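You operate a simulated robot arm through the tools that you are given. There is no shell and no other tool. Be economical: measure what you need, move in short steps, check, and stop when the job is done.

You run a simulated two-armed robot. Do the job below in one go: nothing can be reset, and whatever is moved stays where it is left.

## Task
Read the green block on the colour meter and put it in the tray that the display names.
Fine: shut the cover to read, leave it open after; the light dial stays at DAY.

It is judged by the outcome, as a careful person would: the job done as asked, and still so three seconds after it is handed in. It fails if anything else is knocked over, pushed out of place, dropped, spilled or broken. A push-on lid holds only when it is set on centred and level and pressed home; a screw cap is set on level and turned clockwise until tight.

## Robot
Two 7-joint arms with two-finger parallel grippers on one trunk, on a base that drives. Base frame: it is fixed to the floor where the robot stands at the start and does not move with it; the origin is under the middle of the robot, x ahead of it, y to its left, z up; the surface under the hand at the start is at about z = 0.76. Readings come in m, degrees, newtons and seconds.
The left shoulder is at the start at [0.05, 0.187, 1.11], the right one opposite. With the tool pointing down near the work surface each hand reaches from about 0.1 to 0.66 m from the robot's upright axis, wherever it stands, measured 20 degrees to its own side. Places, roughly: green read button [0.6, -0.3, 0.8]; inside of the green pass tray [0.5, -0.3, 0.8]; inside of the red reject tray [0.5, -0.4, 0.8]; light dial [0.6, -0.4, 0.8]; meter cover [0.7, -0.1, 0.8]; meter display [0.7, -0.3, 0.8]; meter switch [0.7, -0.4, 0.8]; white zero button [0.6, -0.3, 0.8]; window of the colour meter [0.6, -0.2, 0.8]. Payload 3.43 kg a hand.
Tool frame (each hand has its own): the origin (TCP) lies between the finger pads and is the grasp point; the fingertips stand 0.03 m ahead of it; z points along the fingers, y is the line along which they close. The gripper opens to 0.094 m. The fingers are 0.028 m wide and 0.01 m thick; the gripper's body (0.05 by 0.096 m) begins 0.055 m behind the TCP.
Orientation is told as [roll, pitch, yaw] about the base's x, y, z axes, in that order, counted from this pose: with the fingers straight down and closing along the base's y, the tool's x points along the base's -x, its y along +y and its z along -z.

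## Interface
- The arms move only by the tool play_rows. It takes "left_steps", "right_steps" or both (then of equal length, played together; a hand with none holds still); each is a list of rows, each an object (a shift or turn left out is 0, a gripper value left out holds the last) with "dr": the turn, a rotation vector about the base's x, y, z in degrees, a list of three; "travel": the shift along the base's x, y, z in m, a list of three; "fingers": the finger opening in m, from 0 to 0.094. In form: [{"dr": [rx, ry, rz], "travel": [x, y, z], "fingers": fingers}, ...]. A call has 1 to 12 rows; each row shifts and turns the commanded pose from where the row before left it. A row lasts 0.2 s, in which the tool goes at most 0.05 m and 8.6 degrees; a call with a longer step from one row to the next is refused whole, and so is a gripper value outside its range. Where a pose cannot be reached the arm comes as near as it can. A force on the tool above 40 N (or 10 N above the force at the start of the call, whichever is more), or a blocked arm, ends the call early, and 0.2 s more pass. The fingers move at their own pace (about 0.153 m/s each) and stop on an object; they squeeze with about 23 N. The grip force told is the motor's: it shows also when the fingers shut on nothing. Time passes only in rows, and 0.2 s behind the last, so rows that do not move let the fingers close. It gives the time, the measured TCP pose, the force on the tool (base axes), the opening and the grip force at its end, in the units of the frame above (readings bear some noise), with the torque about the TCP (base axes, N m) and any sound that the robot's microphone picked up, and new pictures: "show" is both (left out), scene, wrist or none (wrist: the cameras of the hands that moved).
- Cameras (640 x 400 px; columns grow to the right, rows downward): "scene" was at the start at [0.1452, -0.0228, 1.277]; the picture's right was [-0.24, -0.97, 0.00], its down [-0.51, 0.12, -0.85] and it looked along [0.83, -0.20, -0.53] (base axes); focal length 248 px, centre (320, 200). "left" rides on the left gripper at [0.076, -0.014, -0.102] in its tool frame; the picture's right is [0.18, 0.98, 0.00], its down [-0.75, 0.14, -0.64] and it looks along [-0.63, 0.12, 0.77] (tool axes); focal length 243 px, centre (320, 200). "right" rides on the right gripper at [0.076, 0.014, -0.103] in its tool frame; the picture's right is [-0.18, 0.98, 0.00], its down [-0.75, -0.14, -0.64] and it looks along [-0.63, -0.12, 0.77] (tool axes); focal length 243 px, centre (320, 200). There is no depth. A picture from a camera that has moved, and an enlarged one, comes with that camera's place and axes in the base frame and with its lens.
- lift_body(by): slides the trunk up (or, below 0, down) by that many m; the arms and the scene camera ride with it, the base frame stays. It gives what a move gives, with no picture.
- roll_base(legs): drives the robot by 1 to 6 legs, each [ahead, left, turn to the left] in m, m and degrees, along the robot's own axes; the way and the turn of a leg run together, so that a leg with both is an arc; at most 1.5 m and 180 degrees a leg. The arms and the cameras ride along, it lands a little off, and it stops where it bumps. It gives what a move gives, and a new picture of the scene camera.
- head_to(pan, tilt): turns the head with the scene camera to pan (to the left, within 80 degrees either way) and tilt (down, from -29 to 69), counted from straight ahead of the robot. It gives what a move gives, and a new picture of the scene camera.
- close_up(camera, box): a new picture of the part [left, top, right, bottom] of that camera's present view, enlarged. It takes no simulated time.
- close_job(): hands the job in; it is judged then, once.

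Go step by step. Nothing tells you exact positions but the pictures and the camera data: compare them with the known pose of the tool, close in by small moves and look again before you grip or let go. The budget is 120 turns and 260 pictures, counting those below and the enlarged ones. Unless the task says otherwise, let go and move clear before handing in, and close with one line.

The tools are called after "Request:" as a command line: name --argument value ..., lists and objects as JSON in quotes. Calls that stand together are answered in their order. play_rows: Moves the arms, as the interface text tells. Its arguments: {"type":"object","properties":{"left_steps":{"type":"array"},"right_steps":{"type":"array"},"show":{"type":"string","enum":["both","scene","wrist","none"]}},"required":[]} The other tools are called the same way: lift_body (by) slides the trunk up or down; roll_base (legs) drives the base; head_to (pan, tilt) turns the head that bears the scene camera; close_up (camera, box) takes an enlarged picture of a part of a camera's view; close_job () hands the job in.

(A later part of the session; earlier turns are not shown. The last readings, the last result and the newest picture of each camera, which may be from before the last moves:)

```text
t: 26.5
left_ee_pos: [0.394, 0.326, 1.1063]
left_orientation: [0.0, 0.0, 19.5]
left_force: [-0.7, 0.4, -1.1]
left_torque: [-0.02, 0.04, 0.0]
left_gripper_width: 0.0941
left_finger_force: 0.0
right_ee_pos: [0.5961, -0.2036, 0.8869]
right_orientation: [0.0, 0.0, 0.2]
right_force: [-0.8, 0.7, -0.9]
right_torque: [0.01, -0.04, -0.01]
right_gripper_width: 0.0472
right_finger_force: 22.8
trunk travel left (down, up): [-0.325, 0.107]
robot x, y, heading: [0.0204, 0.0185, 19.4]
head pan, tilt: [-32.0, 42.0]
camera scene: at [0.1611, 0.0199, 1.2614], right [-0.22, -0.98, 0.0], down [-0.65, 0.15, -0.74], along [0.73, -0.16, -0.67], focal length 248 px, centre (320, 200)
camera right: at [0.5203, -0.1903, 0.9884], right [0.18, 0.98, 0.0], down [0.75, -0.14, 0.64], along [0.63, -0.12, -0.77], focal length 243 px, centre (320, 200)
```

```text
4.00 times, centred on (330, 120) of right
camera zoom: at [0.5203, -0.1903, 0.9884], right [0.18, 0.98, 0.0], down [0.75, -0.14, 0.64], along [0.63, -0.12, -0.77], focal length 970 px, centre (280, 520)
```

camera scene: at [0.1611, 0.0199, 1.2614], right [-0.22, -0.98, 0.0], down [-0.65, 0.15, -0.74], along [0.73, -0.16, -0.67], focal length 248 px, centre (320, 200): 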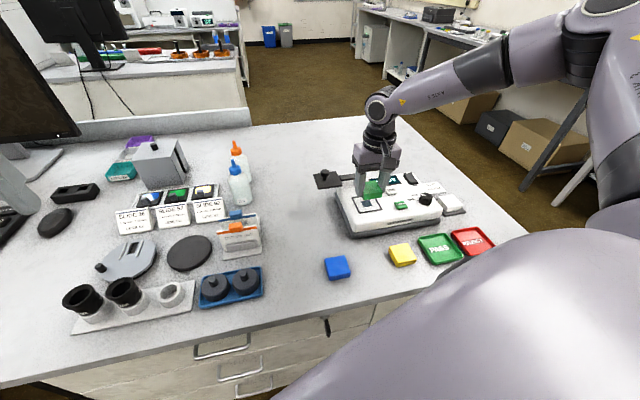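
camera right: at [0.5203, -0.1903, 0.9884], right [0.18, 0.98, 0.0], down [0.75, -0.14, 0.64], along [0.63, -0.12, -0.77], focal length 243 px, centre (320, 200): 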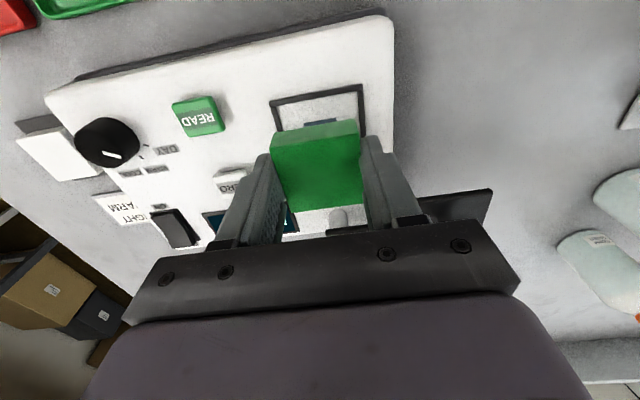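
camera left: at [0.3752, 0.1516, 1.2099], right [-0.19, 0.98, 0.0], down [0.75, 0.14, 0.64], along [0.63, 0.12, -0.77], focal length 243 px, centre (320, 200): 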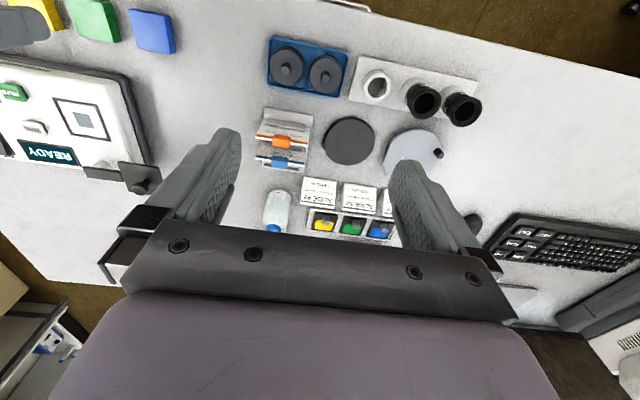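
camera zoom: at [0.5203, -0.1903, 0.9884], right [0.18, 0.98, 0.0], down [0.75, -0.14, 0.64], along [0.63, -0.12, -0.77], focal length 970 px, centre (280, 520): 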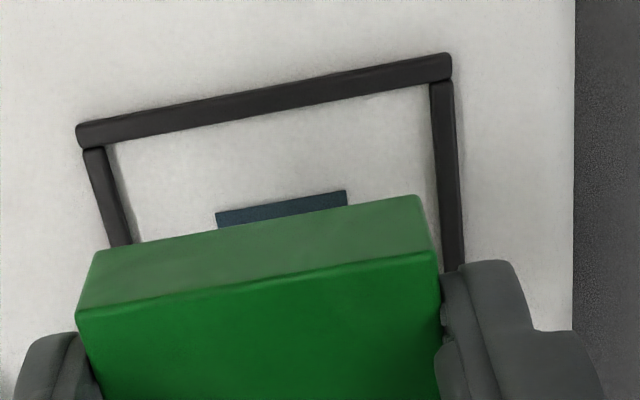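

The dial pointer is aligned with the DAY tick, so it stays as is. The window is a raised frame with an inner width of about 0.052, centred at (0.5985, -0.2025), and the block is nearly centred above it. I lower it in small steps.

Request:
play_rows --right_steps '[{"travel": [0, 0.001, -0.015]}, {"travel": [0, 0, -0.01]}, {"travel": [0, 0, -0.004]}, {}]'

Request:
close_up --camera "right" --box '[250, 70, 410, 170]'

Request:
close_up --camera "scene" --box '[320, 165, 420, 228]'

```text
t: 27.5
left_ee_pos: [0.395, 0.3267, 1.1059]
left_orientation: [0.1, -0.1, 19.4]
left_force: [0.4, 0.2, 0.3]
left_torque: [0.0, -0.01, -0.02]
left_gripper_width: 0.0942
left_finger_force: 0.1
right_ee_pos: [0.5979, -0.204, 0.8584]
right_orientation: [0.0, 0.0, 0.0]
right_force: [-0.4, 0.0, -1.0]
right_torque: [-0.02, 0.0, 0.0]
right_gripper_width: 0.0474
right_finger_force: 22.9
trunk travel left (down, up): [-0.325, 0.107]
robot x, y, heading: [0.0233, 0.0162, 19.6]
head pan, tilt: [-32.0, 42.0]
camera scene: at [0.1611, 0.0199, 1.2614], right [-0.22, -0.98, 0.0], down [-0.65, 0.15, -0.74], along [0.72, -0.16, -0.67], focal length 248 px, centre (320, 200)
camera right: at [0.5206, -0.1895, 0.9601], right [0.18, 0.98, 0.0], down [0.75, -0.14, 0.64], along [0.63, -0.12, -0.77], focal length 243 px, centre (320, 200)
```

scene: 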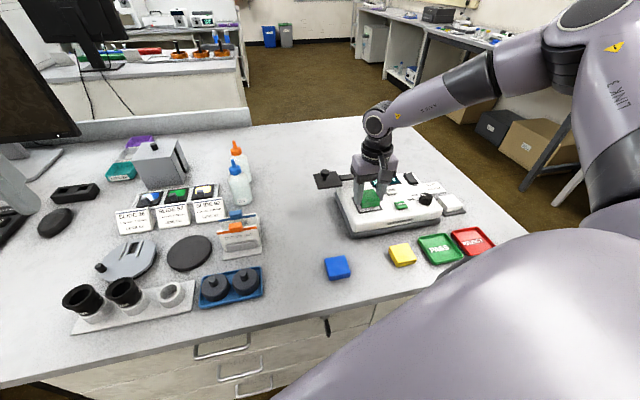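
right: 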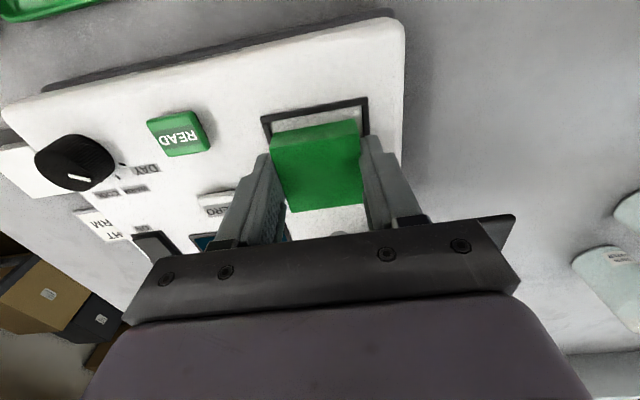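

```text
4.00 times, centred on (330, 120) of right
camera zoom: at [0.5206, -0.1895, 0.9601], right [0.18, 0.98, 0.0], down [0.75, -0.14, 0.64], along [0.63, -0.12, -0.77], focal length 970 px, centre (280, 520)
```

zoom: 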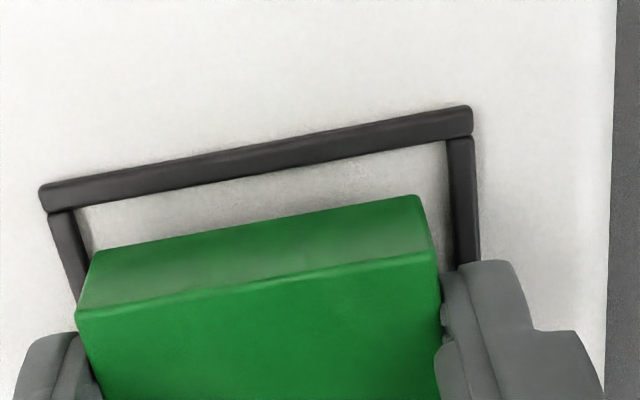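

```text
6.35 times, centred on (370, 196) of scene
camera zoom: at [0.1611, 0.0199, 1.2614], right [-0.22, -0.98, 0.0], down [-0.65, 0.15, -0.74], along [0.72, -0.16, -0.67], focal length 1574 px, centre (2, 222)
```

zoom: 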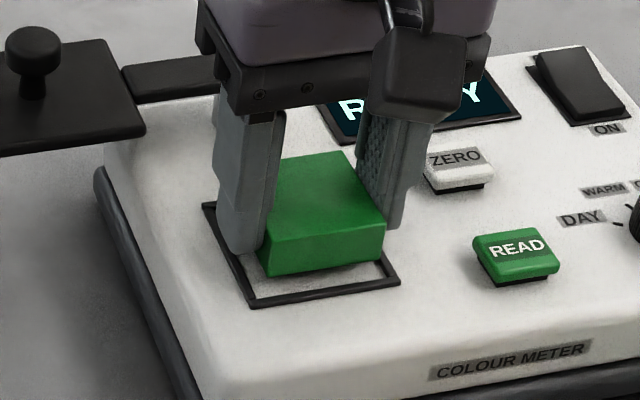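

The block sits 5 mm above the plate and is centred within about 1 mm. I lower it the last bit.

Request:
play_rows --right_steps '[{"travel": [-0.0005, 0.001, -0.002]}, {"travel": [0, 0, -0.002]}, {"travel": [0, 0, -0.001]}, {}]' --show "none"

Request:
close_up --camera "scene" --box '[320, 165, 420, 228]'

Request:
close_up --camera "right" --box '[250, 70, 410, 170]'

```text
t: 28.5
left_ee_pos: [0.3951, 0.3259, 1.1054]
left_orientation: [0.0, -0.1, 19.5]
left_force: [0.4, 0.1, 0.7]
left_torque: [0.0, 0.01, 0.04]
left_gripper_width: 0.0941
left_finger_force: 0.1
right_ee_pos: [0.5984, -0.2032, 0.8525]
right_orientation: [0.0, 0.0, 0.1]
right_force: [0.3, 0.3, -1.3]
right_torque: [0.01, 0.0, 0.01]
right_gripper_width: 0.0473
right_finger_force: 22.7
trunk travel left (down, up): [-0.325, 0.107]
robot x, y, heading: [0.0236, 0.0205, 19.0]
head pan, tilt: [-32.0, 42.0]
```

```text
6.35 times, centred on (370, 196) of scene
camera zoom: at [0.1611, 0.0199, 1.2614], right [-0.22, -0.98, 0.0], down [-0.65, 0.15, -0.74], along [0.72, -0.16, -0.67], focal length 1574 px, centre (2, 222)
```

zoom: 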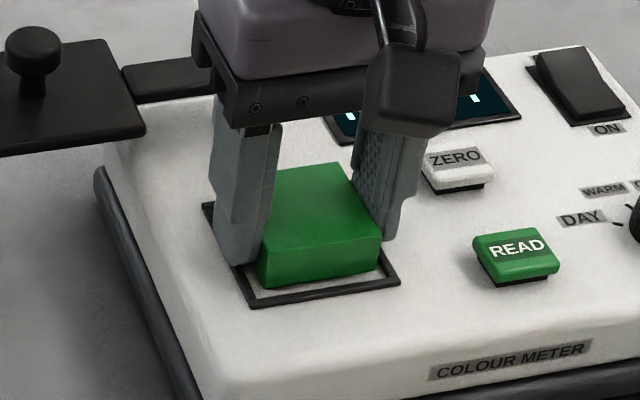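

```text
4.00 times, centred on (330, 120) of right
camera zoom: at [0.52, -0.1883, 0.9548], right [0.18, 0.98, 0.0], down [0.75, -0.14, 0.64], along [0.63, -0.12, -0.77], focal length 970 px, centre (280, 520)
```

zoom: 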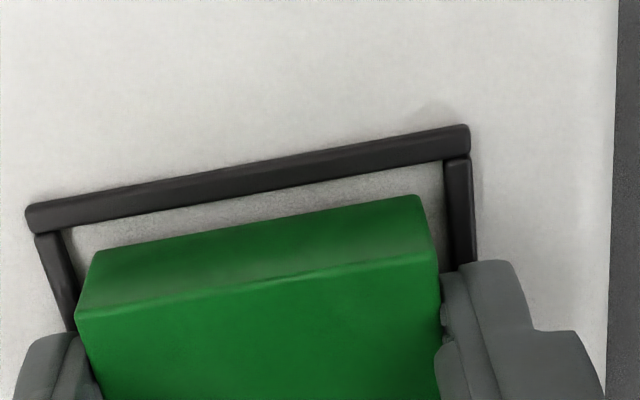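

No contact yet, so I go down in 1 mm steps until a slight force appears.

Request:
play_rows --right_steps '[{"travel": [-0.0005, 0, -0.001]}, {"travel": [0, 0, -0.001]}, {}]' --show "none"

Request:
close_up --camera "right" --box '[250, 70, 410, 170]'

```text
t: 29.3
left_ee_pos: [0.394, 0.3253, 1.1064]
left_orientation: [0.1, 0.0, 19.5]
left_force: [0.8, 0.9, -0.1]
left_torque: [0.01, 0.01, 0.02]
left_gripper_width: 0.0939
left_finger_force: 0.0
right_ee_pos: [0.5959, -0.2011, 0.8511]
right_orientation: [0.0, 0.1, 0.1]
right_force: [0.2, 0.7, -0.1]
right_torque: [-0.01, 0.03, 0.0]
right_gripper_width: 0.0472
right_finger_force: 23.4
trunk travel left (down, up): [-0.325, 0.107]
robot x, y, heading: [0.0246, 0.0206, 19.1]
head pan, tilt: [-32.0, 42.0]
```

```text
4.00 times, centred on (330, 120) of right
camera zoom: at [0.5192, -0.1885, 0.9526], right [0.18, 0.98, 0.0], down [0.75, -0.14, 0.64], along [0.63, -0.12, -0.77], focal length 970 px, centre (280, 520)
```

zoom: 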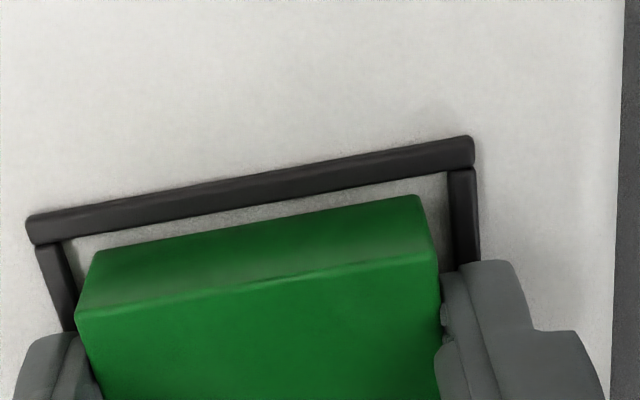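

Request:
play_rows --right_steps '[{"travel": [0, 0, -0.001]}, {"travel": [0, 0, -0.001]}, {}]' --show "none"

Request:
close_up --camera "right" --box '[250, 70, 410, 170]'

Request:
close_up --camera "scene" --box '[320, 165, 420, 228]'

```text
t: 30.1
left_ee_pos: [0.3939, 0.3257, 1.1076]
left_orientation: [0.0, -0.1, 19.4]
left_force: [0.8, -0.5, 0.2]
left_torque: [-0.04, -0.02, -0.01]
left_gripper_width: 0.094
left_finger_force: 0.2
right_ee_pos: [0.5962, -0.2014, 0.85]
right_orientation: [-0.1, -0.2, 0.1]
right_force: [-3.6, -3.8, 14.2]
right_torque: [-0.15, 0.32, 0.06]
right_gripper_width: 0.0472
right_finger_force: 23.0
trunk travel left (down, up): [-0.325, 0.107]
robot x, y, heading: [0.0214, 0.0197, 19.7]
head pan, tilt: [-32.0, 42.0]
```

```text
4.00 times, centred on (330, 120) of right
camera zoom: at [0.5188, -0.1884, 0.9524], right [0.18, 0.98, 0.0], down [0.75, -0.14, 0.64], along [0.63, -0.12, -0.76], focal length 970 px, centre (280, 520)
```

zoom: 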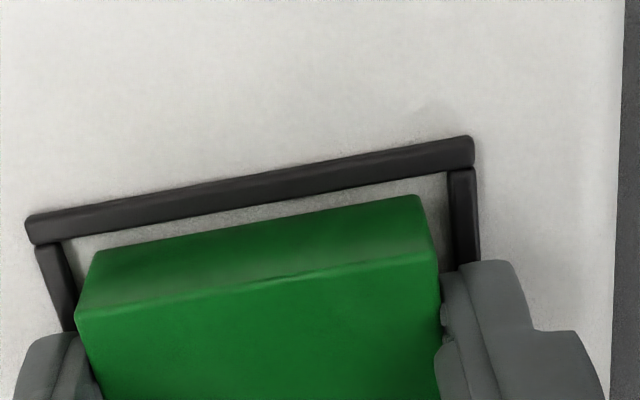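

```text
6.35 times, centred on (370, 196) of scene
camera zoom: at [0.1594, 0.0201, 1.2618], right [-0.22, -0.98, 0.0], down [-0.65, 0.15, -0.74], along [0.73, -0.16, -0.67], focal length 1574 px, centre (2, 222)
```

zoom: 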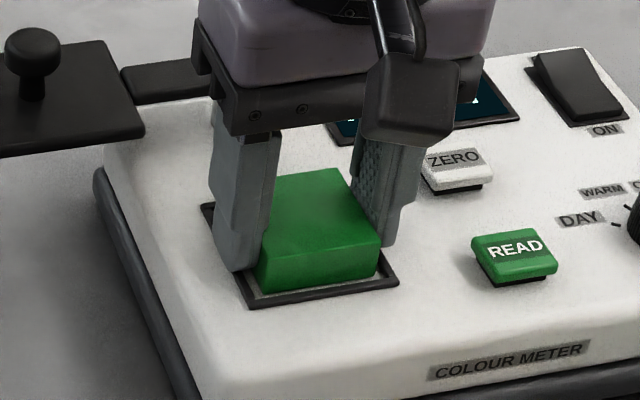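

There is contact at 14 N and the block sits inside the frame. I ease up 1 mm, open modestly and lift off.

Request:
play_rows --right_steps '[{"travel": [0, 0, 0.001]}, {"fingers": 0.06}, {}, {"travel": [0, 0, 0.01]}, {"travel": [0, 0, 0.03]}, {"travel": [-0.01, 0, 0.04]}, {"travel": [-0.02, -0.03, 0.03]}, {"travel": [-0.02, -0.04, 0.0]}, {"travel": [-0.02, -0.04, 0.0]}, {}]'

Request:
close_up --camera "scene" --box '[310, 150, 490, 262]'

```text
t: 32.3
left_ee_pos: [0.3947, 0.3259, 1.1056]
left_orientation: [0.0, 0.0, 19.5]
left_force: [0.6, -0.1, -0.4]
left_torque: [-0.01, 0.0, -0.03]
left_gripper_width: 0.0941
left_finger_force: 0.1
right_ee_pos: [0.5253, -0.3121, 0.9596]
right_orientation: [0.1, 0.0, 0.2]
right_force: [0.1, -0.1, 0.5]
right_torque: [-0.01, 0.0, 0.01]
right_gripper_width: 0.0601
right_finger_force: 0.1
trunk travel left (down, up): [-0.325, 0.107]
robot x, y, heading: [0.0262, 0.0197, 19.5]
head pan, tilt: [-32.0, 42.0]
camera scene: at [0.1611, 0.0202, 1.2614], right [-0.22, -0.98, 0.0], down [-0.65, 0.15, -0.74], along [0.73, -0.16, -0.67], focal length 248 px, centre (320, 200)
camera right: at [0.4487, -0.2979, 1.0608], right [0.18, 0.98, 0.0], down [0.75, -0.14, 0.64], along [0.63, -0.12, -0.77], focal length 243 px, centre (320, 200)
```

scene: 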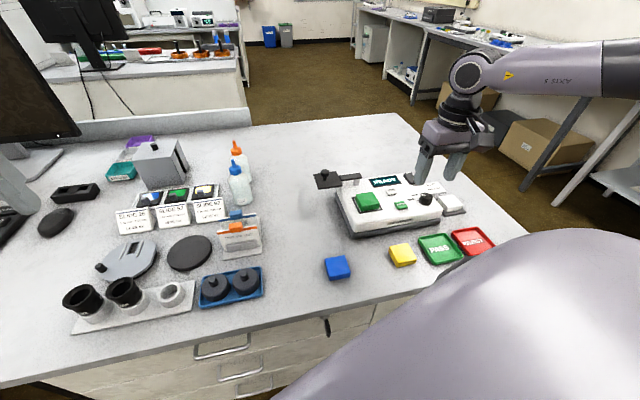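
right: 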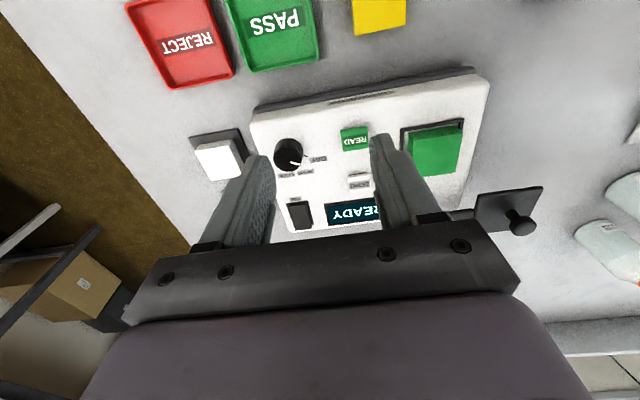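

```text
3.56 times, centred on (400, 206) of scene
camera zoom: at [0.1611, 0.0202, 1.2614], right [-0.22, -0.98, 0.0], down [-0.65, 0.15, -0.74], along [0.73, -0.16, -0.67], focal length 881 px, centre (36, 179)
```

zoom: 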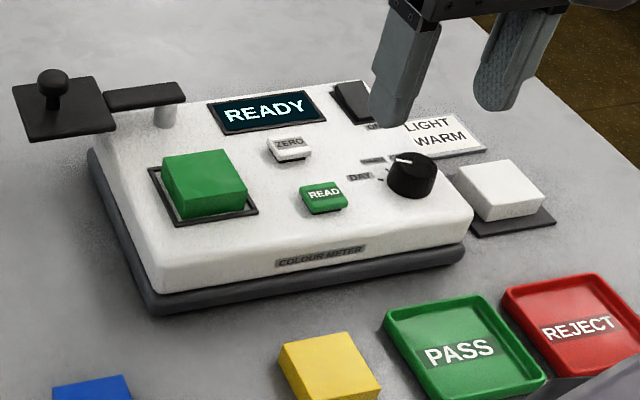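

The block lies flat inside the frame and the display shows READY. The cover knob is near (0.685, -0.109, 0.87) and the pivot near (0.684, -0.203), so I move above the knob.

Request:
play_rows --right_steps '[{"travel": [0.0265, 0.0338, 0], "fingers": 0.05}, {"travel": [0.0265, 0.0338, 0]}, {"travel": [0.0265, 0.0338, 0]}, {"travel": [0.0265, 0.0338, 0]}, {"travel": [0.0265, 0.0338, 0]}, {"travel": [0.0265, 0.0338, 0]}, {}]'

Request:
close_up --camera "scene" --box '[290, 130, 470, 242]'

```text
t: 33.9
left_ee_pos: [0.395, 0.3258, 1.1056]
left_orientation: [0.0, 0.0, 19.4]
left_force: [0.0, -0.2, -0.3]
left_torque: [-0.02, 0.01, 0.02]
left_gripper_width: 0.0939
left_finger_force: 0.0
right_ee_pos: [0.676, -0.1142, 0.9623]
right_orientation: [0.0, -0.1, 0.1]
right_force: [0.4, -0.4, -0.5]
right_torque: [-0.03, -0.02, 0.0]
right_gripper_width: 0.05
right_finger_force: 0.1
right hand out of reach, approached as far as the arm can: row 6
trunk travel left (down, up): [-0.325, 0.107]
robot x, y, heading: [0.029, 0.0222, 19.4]
head pan, tilt: [-32.0, 42.0]
camera scene: at [0.1611, 0.02, 1.2614], right [-0.22, -0.98, 0.0], down [-0.65, 0.15, -0.74], along [0.72, -0.16, -0.67], focal length 248 px, centre (320, 200)
camera right: at [0.5992, -0.1009, 1.0635], right [0.18, 0.98, 0.0], down [0.75, -0.14, 0.64], along [0.63, -0.12, -0.77], focal length 243 px, centre (320, 200)
```

scene: 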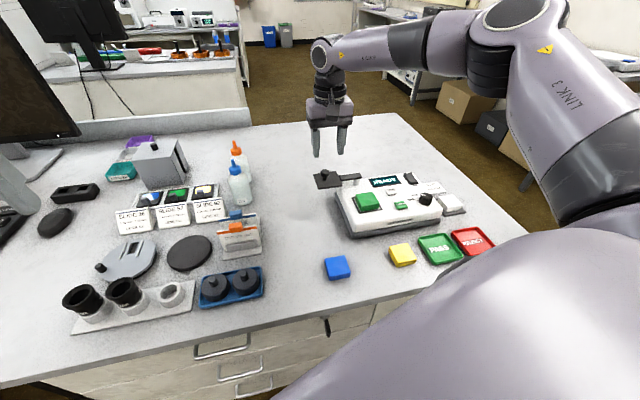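
right: 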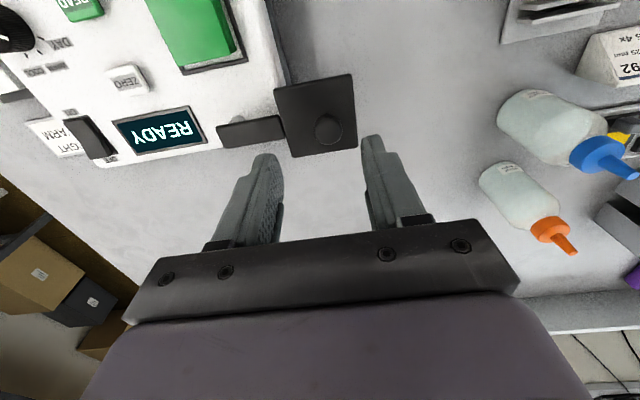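

```text
3.56 times, centred on (380, 186) of scene
camera zoom: at [0.1611, 0.02, 1.2614], right [-0.22, -0.98, 0.0], down [-0.65, 0.15, -0.74], along [0.72, -0.16, -0.67], focal length 881 px, centre (107, 250)
```

zoom: 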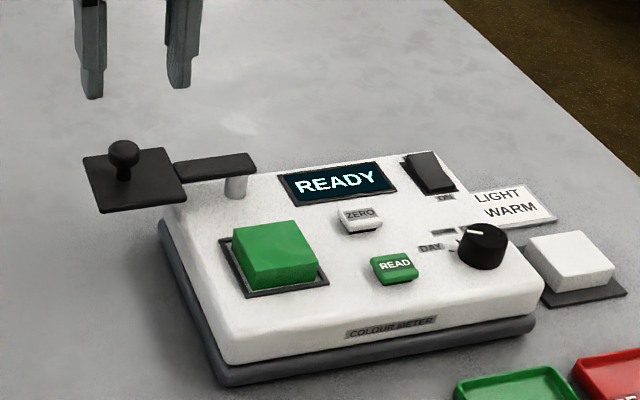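

The knob is at about (0.685, -0.109), which is just at the reach limit. I drive ahead about 3 cm to gain margin.

Request:
roll_base --legs '[[0.035, 0, 0]]'

```text
t: 34.8
left_ee_pos: [0.4275, 0.3391, 1.1064]
left_orientation: [-0.1, -0.1, 19.5]
left_force: [1.0, 0.3, 0.5]
left_torque: [0.0, 0.04, 0.02]
left_gripper_width: 0.0938
left_finger_force: 0.0
right_ee_pos: [0.7088, -0.1018, 0.9614]
right_orientation: [0.1, -0.1, 0.0]
right_force: [-1.5, 0.2, -0.2]
right_torque: [0.04, -0.01, 0.01]
right_gripper_width: 0.0502
right_finger_force: 0.0
trunk travel left (down, up): [-0.325, 0.107]
robot x, y, heading: [0.0577, 0.0319, 19.1]
head pan, tilt: [-32.0, 42.0]
camera scene: at [0.1946, 0.0317, 1.2613], right [-0.22, -0.98, 0.0], down [-0.65, 0.15, -0.74], along [0.72, -0.16, -0.67], focal length 248 px, centre (320, 200)
```

scene: 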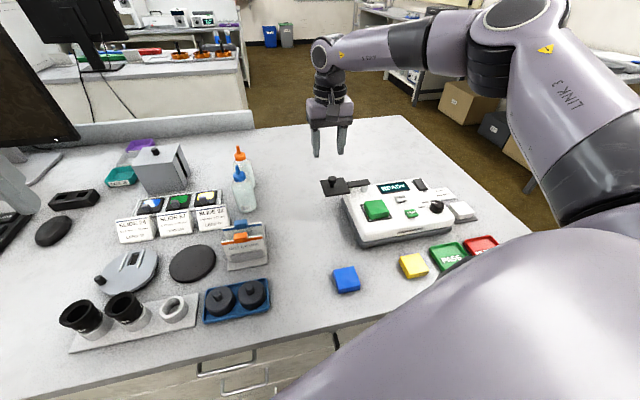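

Good. I move to just above the knob and look before descending.

Request:
play_rows --right_steps '[{"travel": [-0.024, -0.0072, -0.015]}, {"travel": [0, 0, -0.03]}, {}]' --show "wrist"

Request:
close_up --camera "right" --box '[220, 80, 420, 205]'

Request:
close_up --camera "scene" --box '[300, 130, 420, 205]'

```text
t: 35.6
left_ee_pos: [0.4273, 0.3369, 1.1054]
left_orientation: [0.1, -0.1, 19.4]
left_force: [0.9, 0.1, 0.0]
left_torque: [-0.01, -0.03, 0.0]
left_gripper_width: 0.0941
left_finger_force: 0.1
right_ee_pos: [0.6851, -0.1102, 0.9175]
right_orientation: [0.1, -0.1, 0.1]
right_force: [-0.8, 0.7, 0.7]
right_torque: [-0.03, -0.02, -0.02]
right_gripper_width: 0.0502
right_finger_force: 0.0
trunk travel left (down, up): [-0.325, 0.107]
robot x, y, heading: [0.0573, 0.0297, 19.4]
head pan, tilt: [-32.0, 42.0]
camera right: at [0.6072, -0.0966, 1.0185], right [0.18, 0.98, 0.0], down [0.75, -0.14, 0.64], along [0.63, -0.12, -0.77], focal length 243 px, centre (320, 200)
```

right: 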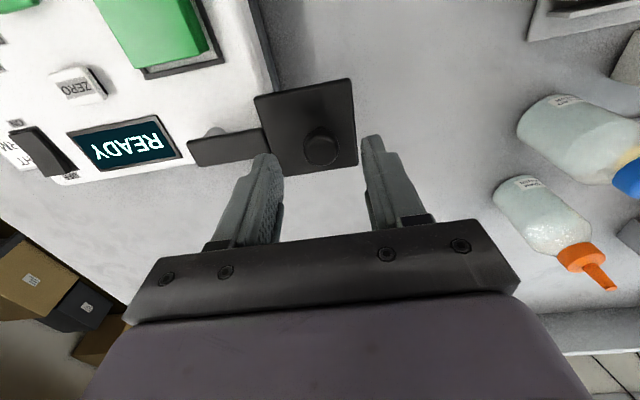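

```text
3.20 times, centred on (320, 142) of right
camera zoom: at [0.6072, -0.0966, 1.0185], right [0.18, 0.98, 0.0], down [0.75, -0.14, 0.64], along [0.63, -0.12, -0.77], focal length 776 px, centre (320, 384)
```

zoom: 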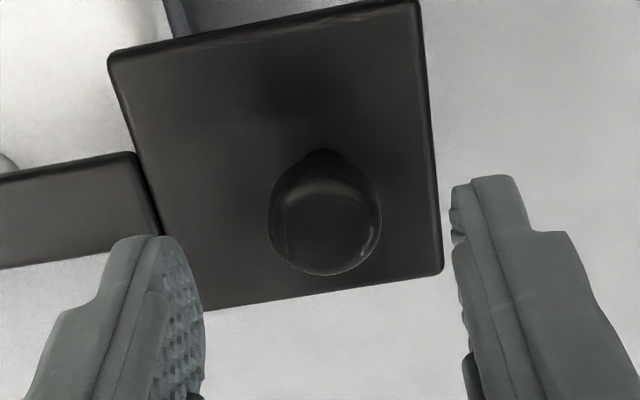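

```text
5.33 times, centred on (360, 168) of scene
camera zoom: at [0.1937, 0.0315, 1.2614], right [-0.22, -0.98, 0.0], down [-0.65, 0.15, -0.74], along [0.73, -0.16, -0.67], focal length 1322 px, centre (107, 373)
```

zoom: 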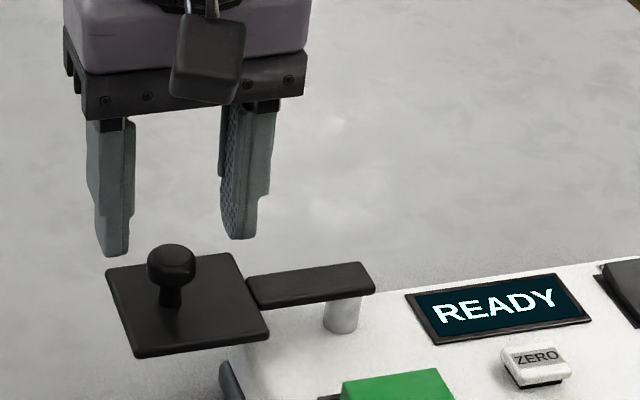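

The knob cap is at (0.6826, -0.110, 0.872), with the plate top near 0.847. I descend so the tips stay about 5 mm above the plate, then close on the knob.

Request:
play_rows --right_steps '[{"travel": [-0.002, 0, -0.015]}, {"travel": [0, 0, -0.015]}, {"travel": [0, 0, -0.004]}, {}, {"fingers": 0.0}, {}, {}]' --show "wrist"

Request:
close_up --camera "scene" --box '[300, 130, 420, 205]'

```text
t: 37.2
left_ee_pos: [0.428, 0.3377, 1.1055]
left_orientation: [0.0, 0.0, 19.4]
left_force: [-0.1, 0.3, 0.0]
left_torque: [0.0, 0.01, 0.0]
left_gripper_width: 0.0941
left_finger_force: 0.0
right_ee_pos: [0.6835, -0.1091, 0.8836]
right_orientation: [0.0, -0.1, 0.1]
right_force: [-0.4, 3.6, -1.5]
right_torque: [0.13, -0.13, -0.02]
right_gripper_width: 0.0232
right_finger_force: 45.6
trunk travel left (down, up): [-0.325, 0.107]
robot x, y, heading: [0.0584, 0.033, 19.5]
head pan, tilt: [-32.0, 42.0]
camera right: at [0.6057, -0.0959, 0.9848], right [0.18, 0.98, 0.0], down [0.75, -0.14, 0.64], along [0.63, -0.11, -0.77], focal length 243 px, centre (320, 200)
```

right: 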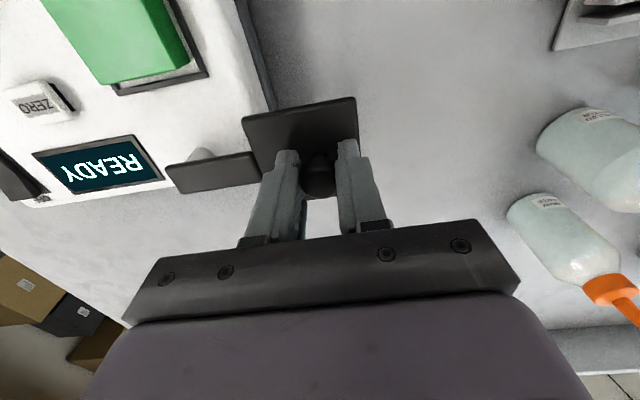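

```text
5.33 times, centred on (360, 168) of scene
camera zoom: at [0.194, 0.0319, 1.2614], right [-0.22, -0.98, 0.0], down [-0.65, 0.15, -0.74], along [0.72, -0.16, -0.67], focal length 1322 px, centre (107, 373)
```

zoom: 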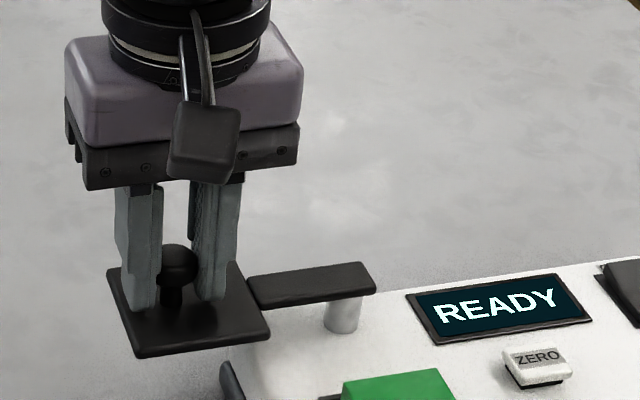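

The knob is gripped. I swing the cover about its pivot in small arc steps, checking the force partway.

Request:
play_rows --right_steps '[{"travel": [-0.016, -0.0014, 0]}, {"travel": [-0.0155, -0.0041, 0]}, {"travel": [-0.0145, -0.0068, 0]}, {"travel": [-0.0131, -0.0092, 0]}, {}]' --show "wrist"

Request:
close_up --camera "scene" --box '[300, 130, 460, 230]'

```text
t: 38.4
left_ee_pos: [0.4277, 0.3395, 1.1059]
left_orientation: [-0.2, 0.0, 19.4]
left_force: [0.5, -0.2, -0.2]
left_torque: [0.02, -0.01, -0.01]
left_gripper_width: 0.0942
left_finger_force: 0.1
right_ee_pos: [0.62, -0.1293, 0.8836]
right_orientation: [0.2, 0.2, 0.2]
right_force: [-15.6, 24.8, -8.2]
right_torque: [0.3, -0.25, 0.41]
right_gripper_width: 0.023
right_finger_force: 45.2
trunk travel left (down, up): [-0.325, 0.107]
robot x, y, heading: [0.0598, 0.0369, 19.4]
head pan, tilt: [-32.0, 42.0]
camera right: at [0.544, -0.1148, 0.9854], right [0.18, 0.98, 0.0], down [0.76, -0.14, 0.64], along [0.63, -0.11, -0.77], focal length 243 px, centre (320, 200)
```

right: 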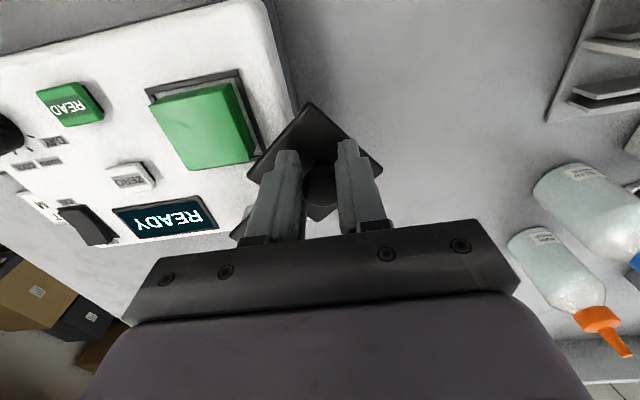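

```text
4.00 times, centred on (380, 180) of scene
camera zoom: at [0.1928, 0.0337, 1.2614], right [-0.22, -0.98, 0.0], down [-0.65, 0.14, -0.74], along [0.73, -0.16, -0.67], focal length 991 px, centre (80, 280)
```

zoom: 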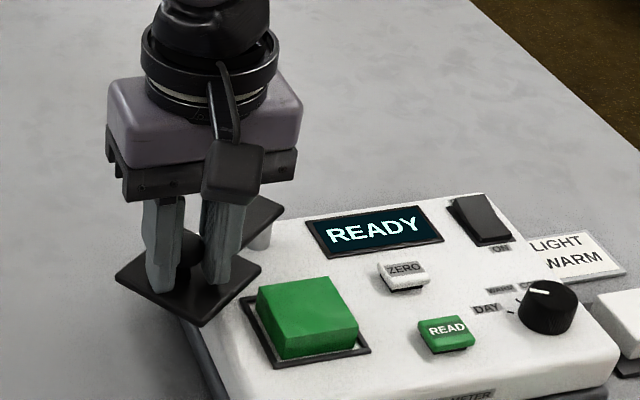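

The force is mostly radial, so the true radius is slightly larger than I took. I add an outward correction and continue.

Request:
play_rows --right_steps '[{"travel": [-0.002, 0.0025, 0]}, {"travel": [-0.0117, -0.0112, 0]}, {"travel": [-0.0097, -0.0135, 0]}, {}]' --show "wrist"

Request:
close_up --camera "scene" --box '[300, 130, 460, 230]'

```text
t: 39.4
left_ee_pos: [0.4283, 0.3376, 1.1056]
left_orientation: [0.1, 0.0, 19.4]
left_force: [0.0, 0.3, 0.0]
left_torque: [0.0, 0.01, -0.02]
left_gripper_width: 0.0942
left_finger_force: 0.0
right_ee_pos: [0.5997, -0.1557, 0.8829]
right_orientation: [0.0, -0.1, -0.3]
right_force: [-6.0, 1.1, 5.7]
right_torque: [0.07, 0.78, -0.12]
right_gripper_width: 0.0232
right_finger_force: 44.7
trunk travel left (down, up): [-0.325, 0.107]
robot x, y, heading: [0.0541, 0.0289, 19.5]
head pan, tilt: [-32.0, 42.0]
camera right: at [0.5227, -0.1414, 0.985], right [0.19, 0.98, 0.0], down [0.75, -0.14, 0.64], along [0.63, -0.12, -0.77], focal length 243 px, centre (320, 200)
```

right: 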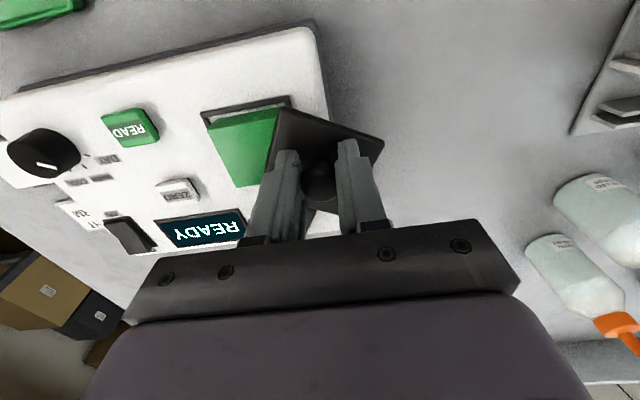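

```text
4.00 times, centred on (380, 180) of scene
camera zoom: at [0.193, 0.0315, 1.2617], right [-0.22, -0.98, 0.0], down [-0.65, 0.15, -0.74], along [0.73, -0.16, -0.67], focal length 991 px, centre (80, 280)
```

zoom: 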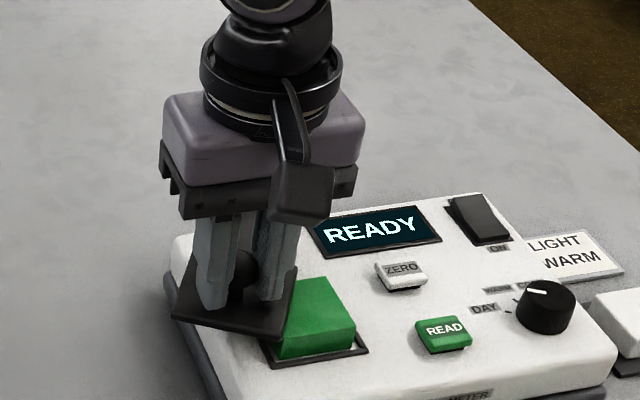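

The force has eased and the plate is passing over the block. I continue the arc.

Request:
play_rows --right_steps '[{"travel": [-0.007, -0.0149, 0]}, {"travel": [-0.0042, -0.0159, 0]}, {}]' --show "wrist"

Request:
close_up --camera "scene" --box '[300, 130, 460, 230]'

```text
t: 40.2
left_ee_pos: [0.4269, 0.3372, 1.1058]
left_orientation: [0.0, 0.1, 19.4]
left_force: [0.7, 0.1, -0.4]
left_torque: [0.01, -0.01, 0.0]
left_gripper_width: 0.0938
left_finger_force: 0.0
right_ee_pos: [0.5883, -0.1851, 0.8838]
right_orientation: [0.0, -0.2, 0.0]
right_force: [-0.5, 1.7, 0.9]
right_torque: [0.01, -0.32, 0.13]
right_gripper_width: 0.0233
right_finger_force: 45.0
trunk travel left (down, up): [-0.325, 0.107]
robot x, y, heading: [0.0592, 0.028, 19.4]
head pan, tilt: [-32.0, 42.0]
camera right: at [0.5122, -0.1718, 0.9849], right [0.18, 0.98, 0.0], down [0.75, -0.14, 0.64], along [0.63, -0.12, -0.76], focal length 243 px, centre (320, 200)
```

right: 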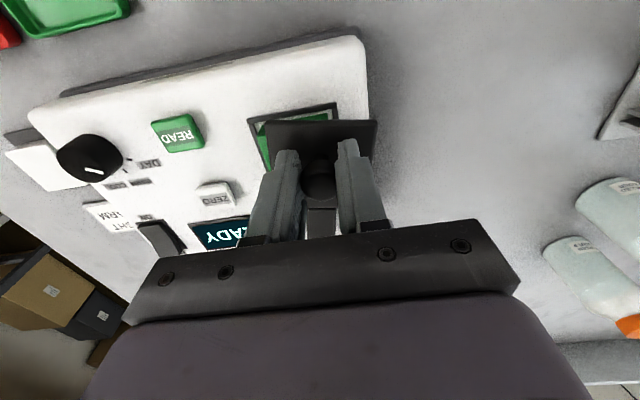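

```text
4.00 times, centred on (380, 180) of scene
camera zoom: at [0.1938, 0.0315, 1.2614], right [-0.22, -0.98, 0.0], down [-0.65, 0.15, -0.74], along [0.73, -0.16, -0.67], focal length 991 px, centre (80, 280)
```

zoom: 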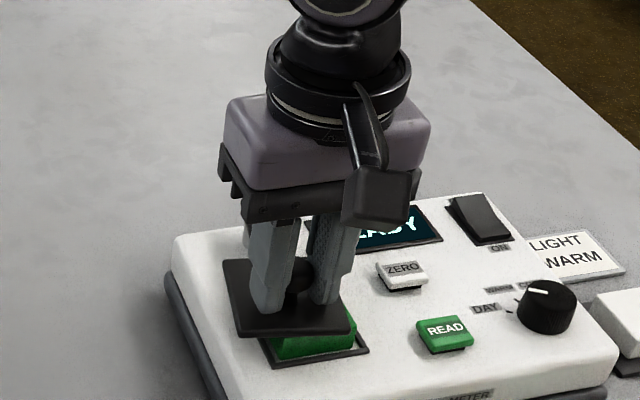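

Nearly closed; I go on to about y = -0.202.

Request:
play_rows --right_steps '[{"travel": [-0.0012, -0.01, 0]}, {"travel": [-0.0002, -0.006, 0]}, {}]' --show "wrist"

Request:
close_up --camera "scene" --box '[300, 130, 460, 230]'

```text
t: 41.0
left_ee_pos: [0.4266, 0.3394, 1.106]
left_orientation: [0.0, -0.1, 19.5]
left_force: [1.0, -0.3, 0.4]
left_torque: [-0.01, 0.03, 0.03]
left_gripper_width: 0.0942
left_finger_force: 0.0
right_ee_pos: [0.5863, -0.2005, 0.8832]
right_orientation: [0.0, -0.1, 0.3]
right_force: [-3.0, 4.7, 1.8]
right_torque: [0.03, 0.06, 0.45]
right_gripper_width: 0.0232
right_finger_force: 45.0
trunk travel left (down, up): [-0.325, 0.107]
robot x, y, heading: [0.0578, 0.0293, 19.5]
head pan, tilt: [-32.0, 42.0]
camera right: at [0.5101, -0.1871, 0.9849], right [0.18, 0.98, 0.0], down [0.75, -0.14, 0.64], along [0.63, -0.12, -0.77], focal length 243 px, centre (320, 200)
```

right: 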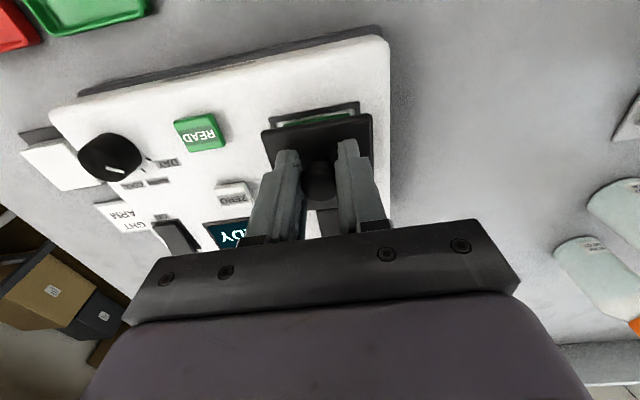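

```text
4.00 times, centred on (380, 180) of scene
camera zoom: at [0.1933, 0.032, 1.2615], right [-0.22, -0.98, 0.0], down [-0.65, 0.15, -0.74], along [0.73, -0.16, -0.67], focal length 991 px, centre (80, 280)
```

zoom: 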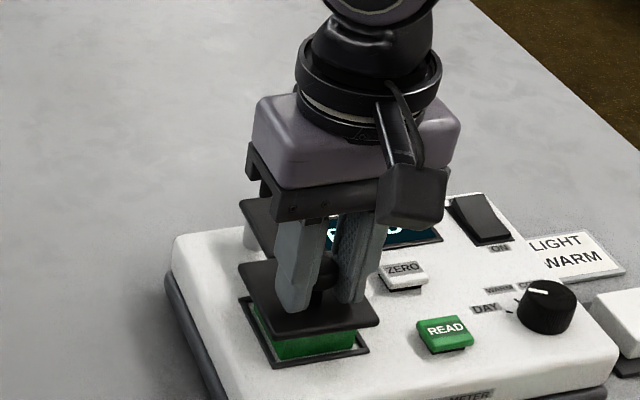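

It looks aligned over the frame. I test for an end stop with 2 mm more.

Request:
play_rows --right_steps '[{"travel": [0, -0.0025, 0]}, {}]' --show "none"

```text
t: 41.6
left_ee_pos: [0.4255, 0.3388, 1.1066]
left_orientation: [0.0, 0.0, 19.5]
left_force: [0.2, 0.6, 1.1]
left_torque: [-0.01, -0.01, 0.01]
left_gripper_width: 0.0942
left_finger_force: 0.1
right_ee_pos: [0.5872, -0.2012, 0.8844]
right_orientation: [0.2, -0.1, 0.1]
right_force: [-3.7, 8.9, -0.4]
right_torque: [0.15, -0.08, 0.06]
right_gripper_width: 0.0229
right_finger_force: 45.2
trunk travel left (down, up): [-0.325, 0.107]
robot x, y, heading: [0.0555, 0.0347, 19.2]
head pan, tilt: [-32.0, 42.0]
```

The cover is at its stop. I release the knob, lift clear, close the fingers and go above the READ button at about (0.566, -0.281).

Request:
play_rows --right_steps '[{"travel": [0, 0.002, 0]}, {"fingers": 0.046}, {}, {"travel": [0, 0, 0.03]}, {"travel": [0, 0, 0.03]}, {"travel": [-0.007, -0.026, 0], "fingers": 0.0}, {"travel": [-0.007, -0.027, 0]}, {"travel": [-0.007, -0.027, 0]}, {"travel": [0, 0, -0.03]}, {}]'

Request:
close_up --camera "scene" --box '[320, 150, 480, 250]'

Request:
close_up --camera "right" --box '[220, 80, 420, 205]'

```text
t: 43.8
left_ee_pos: [0.4283, 0.3375, 1.1049]
left_orientation: [-0.1, 0.0, 19.5]
left_force: [0.1, -1.1, -0.7]
left_torque: [0.01, 0.01, -0.01]
left_gripper_width: 0.0943
left_finger_force: 0.0
right_ee_pos: [0.5659, -0.2809, 0.9134]
right_orientation: [0.1, -0.1, 0.3]
right_force: [0.6, 0.0, 0.5]
right_torque: [0.02, 0.01, 0.0]
right_gripper_width: 0.0002
right_finger_force: 23.1
trunk travel left (down, up): [-0.325, 0.107]
robot x, y, heading: [0.058, 0.0305, 19.2]
head pan, tilt: [-32.0, 42.0]
camera scene: at [0.1938, 0.0315, 1.2614], right [-0.22, -0.98, 0.0], down [-0.65, 0.15, -0.74], along [0.73, -0.16, -0.67], focal length 248 px, centre (320, 200)
camera right: at [0.489, -0.268, 1.0152], right [0.18, 0.98, 0.0], down [0.75, -0.14, 0.64], along [0.63, -0.12, -0.77], focal length 243 px, centre (320, 200)
```

scene: 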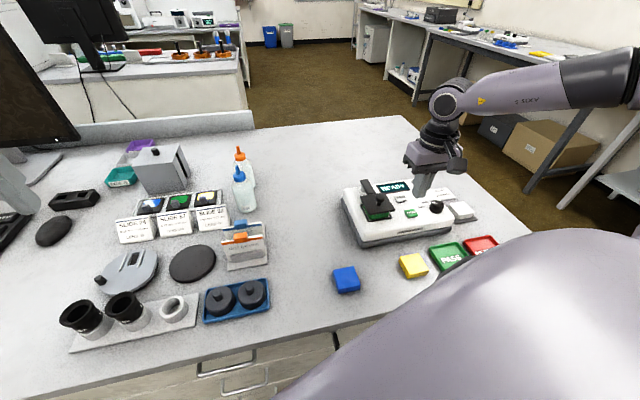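
right: 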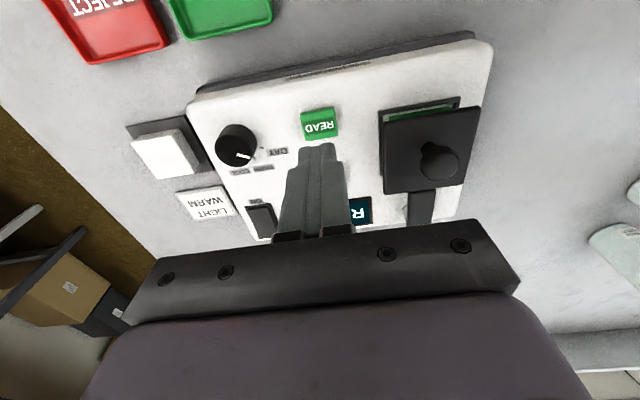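

```text
4.00 times, centred on (400, 200) of scene
camera zoom: at [0.1938, 0.0315, 1.2614], right [-0.22, -0.98, 0.0], down [-0.65, 0.15, -0.74], along [0.73, -0.16, -0.67], focal length 991 px, centre (0, 200)
```

zoom: 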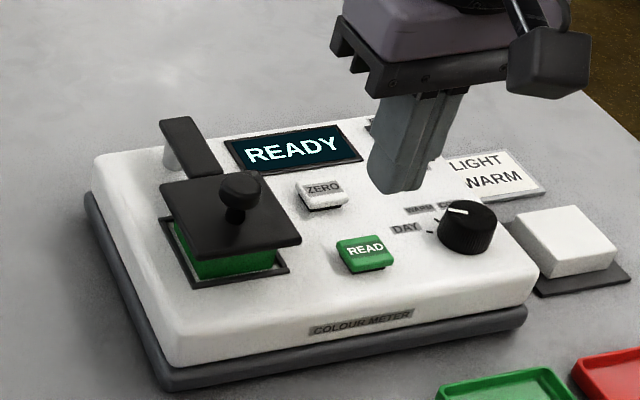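

```text
3.20 times, centred on (320, 142) of right
camera zoom: at [0.489, -0.268, 1.0152], right [0.18, 0.98, 0.0], down [0.75, -0.14, 0.64], along [0.63, -0.12, -0.77], focal length 776 px, centre (320, 384)
```

zoom: 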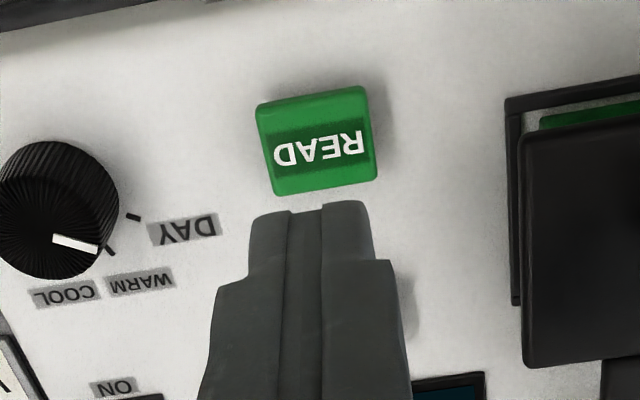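

READ is at (0.564, -0.282), under the closed fingertips. I press it gently.

Request:
play_rows --right_steps '[{"travel": [-0.002, -0.0005, -0.02]}, {"travel": [0, 0, -0.02]}, {"travel": [0, 0, -0.008]}, {"travel": [0, 0, -0.003]}, {"travel": [0, 0, -0.002]}, {}]' --show "none"

Request:
close_up --camera "scene" --box '[320, 150, 480, 250]'

```text
t: 45.2
left_ee_pos: [0.4277, 0.3383, 1.1058]
left_orientation: [-0.1, 0.0, 19.5]
left_force: [-0.2, 0.2, 0.3]
left_torque: [0.03, 0.02, 0.02]
left_gripper_width: 0.0941
left_finger_force: 0.1
right_ee_pos: [0.5647, -0.2831, 0.8607]
right_orientation: [0.1, 0.0, 0.1]
right_force: [-1.0, 0.0, -0.7]
right_torque: [0.03, -0.01, -0.01]
right_gripper_width: 0.0001
right_finger_force: 23.1
trunk travel left (down, up): [-0.325, 0.107]
robot x, y, heading: [0.0591, 0.0295, 19.5]
head pan, tilt: [-32.0, 42.0]
```

```text
4.00 times, centred on (400, 200) of scene
camera zoom: at [0.1938, 0.0315, 1.2614], right [-0.22, -0.98, 0.0], down [-0.65, 0.15, -0.74], along [0.73, -0.16, -0.67], focal length 991 px, centre (0, 200)
```

zoom: 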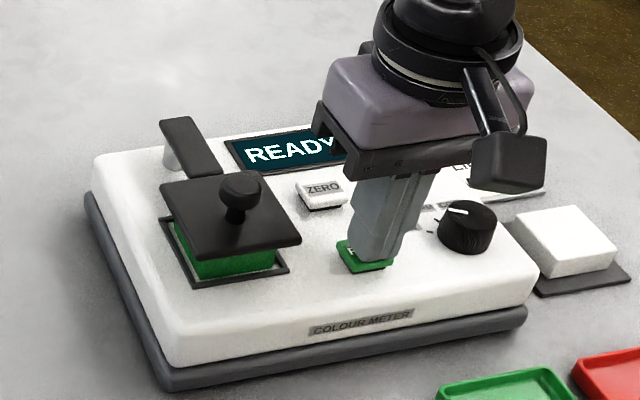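

Request:
play_rows --right_steps '[{"travel": [0, 0, -0.002]}, {"travel": [0, 0, -0.002]}, {"travel": [0, 0, -0.001]}, {}]' --show "none"

Request:
close_up --camera "scene" --box '[320, 150, 480, 250]'

```text
t: 46.2
left_ee_pos: [0.4271, 0.3381, 1.1071]
left_orientation: [-0.1, 0.0, 19.5]
left_force: [-0.7, -0.5, 0.2]
left_torque: [-0.01, 0.02, -0.02]
left_gripper_width: 0.0937
left_finger_force: 0.0
right_ee_pos: [0.5655, -0.2824, 0.8556]
right_orientation: [0.1, -0.1, 0.1]
right_force: [-0.8, 1.5, 2.0]
right_torque: [-0.03, -0.02, -0.01]
right_gripper_width: 0.0003
right_finger_force: 22.8
trunk travel left (down, up): [-0.325, 0.107]
robot x, y, heading: [0.056, 0.0366, 19.1]
head pan, tilt: [-32.0, 42.0]
heard: click
```

```text
4.00 times, centred on (400, 200) of scene
camera zoom: at [0.1936, 0.0316, 1.2615], right [-0.22, -0.98, 0.0], down [-0.65, 0.15, -0.74], along [0.73, -0.16, -0.67], focal length 991 px, centre (0, 200)
```

zoom: 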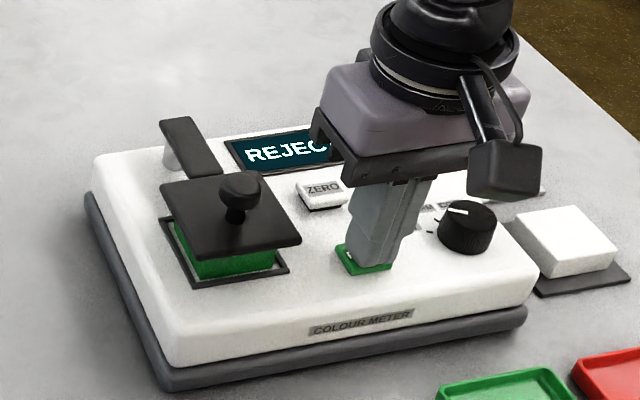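

There was a click and the display shows REJECT. I lift off and check the full display.

Request:
play_rows --right_steps '[{"travel": [0, 0, 0.02]}, {"travel": [0, 0, 0.045]}, {"travel": [0, 0, 0.04], "fingers": 0.05}, {}]'

Request:
close_up --camera "scene" --box '[320, 150, 480, 250]'

```text
t: 47.2
left_ee_pos: [0.4269, 0.3377, 1.1051]
left_orientation: [0.0, 0.0, 19.5]
left_force: [0.7, -0.6, 1.0]
left_torque: [0.0, 0.0, 0.01]
left_gripper_width: 0.0938
left_finger_force: 0.1
right_ee_pos: [0.5647, -0.2831, 0.962]
right_orientation: [0.0, -0.1, 0.2]
right_force: [0.3, 0.8, 0.1]
right_torque: [0.01, 0.01, 0.04]
right_gripper_width: 0.0502
right_finger_force: 0.0
trunk travel left (down, up): [-0.325, 0.107]
robot x, y, heading: [0.0574, 0.0338, 19.1]
head pan, tilt: [-32.0, 42.0]
camera scene: at [0.1939, 0.0314, 1.2614], right [-0.22, -0.98, 0.0], down [-0.65, 0.15, -0.74], along [0.73, -0.16, -0.67], focal length 248 px, centre (320, 200)
camera right: at [0.4876, -0.2687, 1.0625], right [0.18, 0.98, 0.0], down [0.75, -0.14, 0.64], along [0.63, -0.12, -0.77], focal length 243 px, centre (320, 200)
```

scene: 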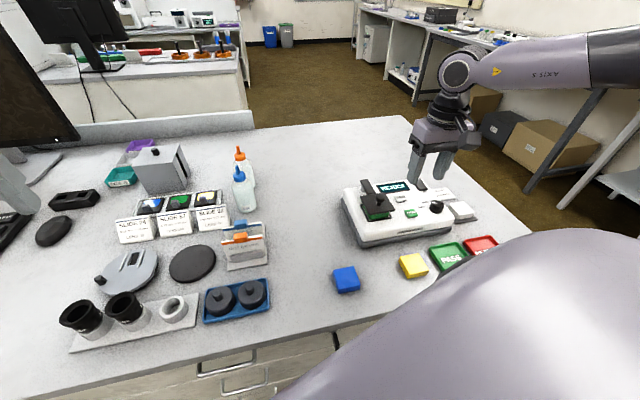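
right: 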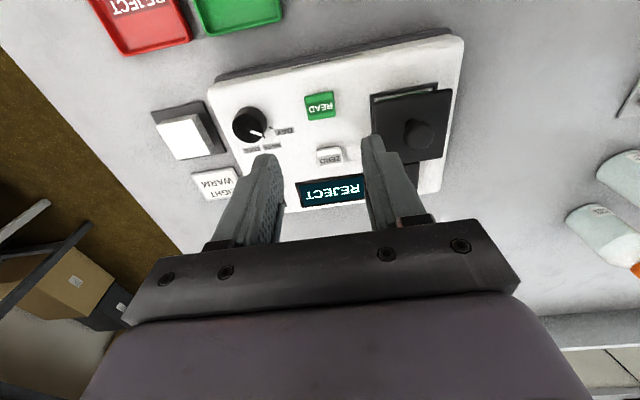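

```text
4.00 times, centred on (400, 200) of scene
camera zoom: at [0.1939, 0.0314, 1.2614], right [-0.22, -0.98, 0.0], down [-0.65, 0.15, -0.74], along [0.73, -0.16, -0.67], focal length 991 px, centre (0, 200)
```

zoom: 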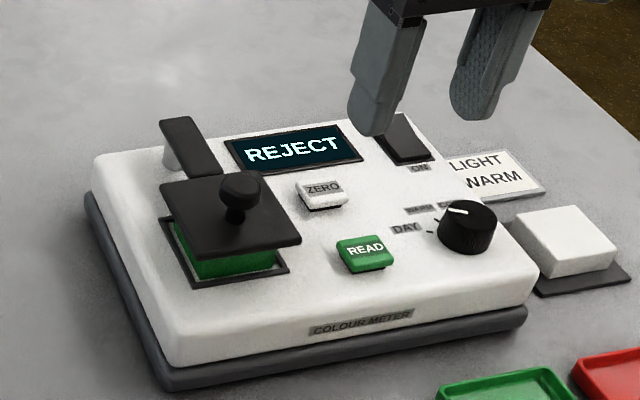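

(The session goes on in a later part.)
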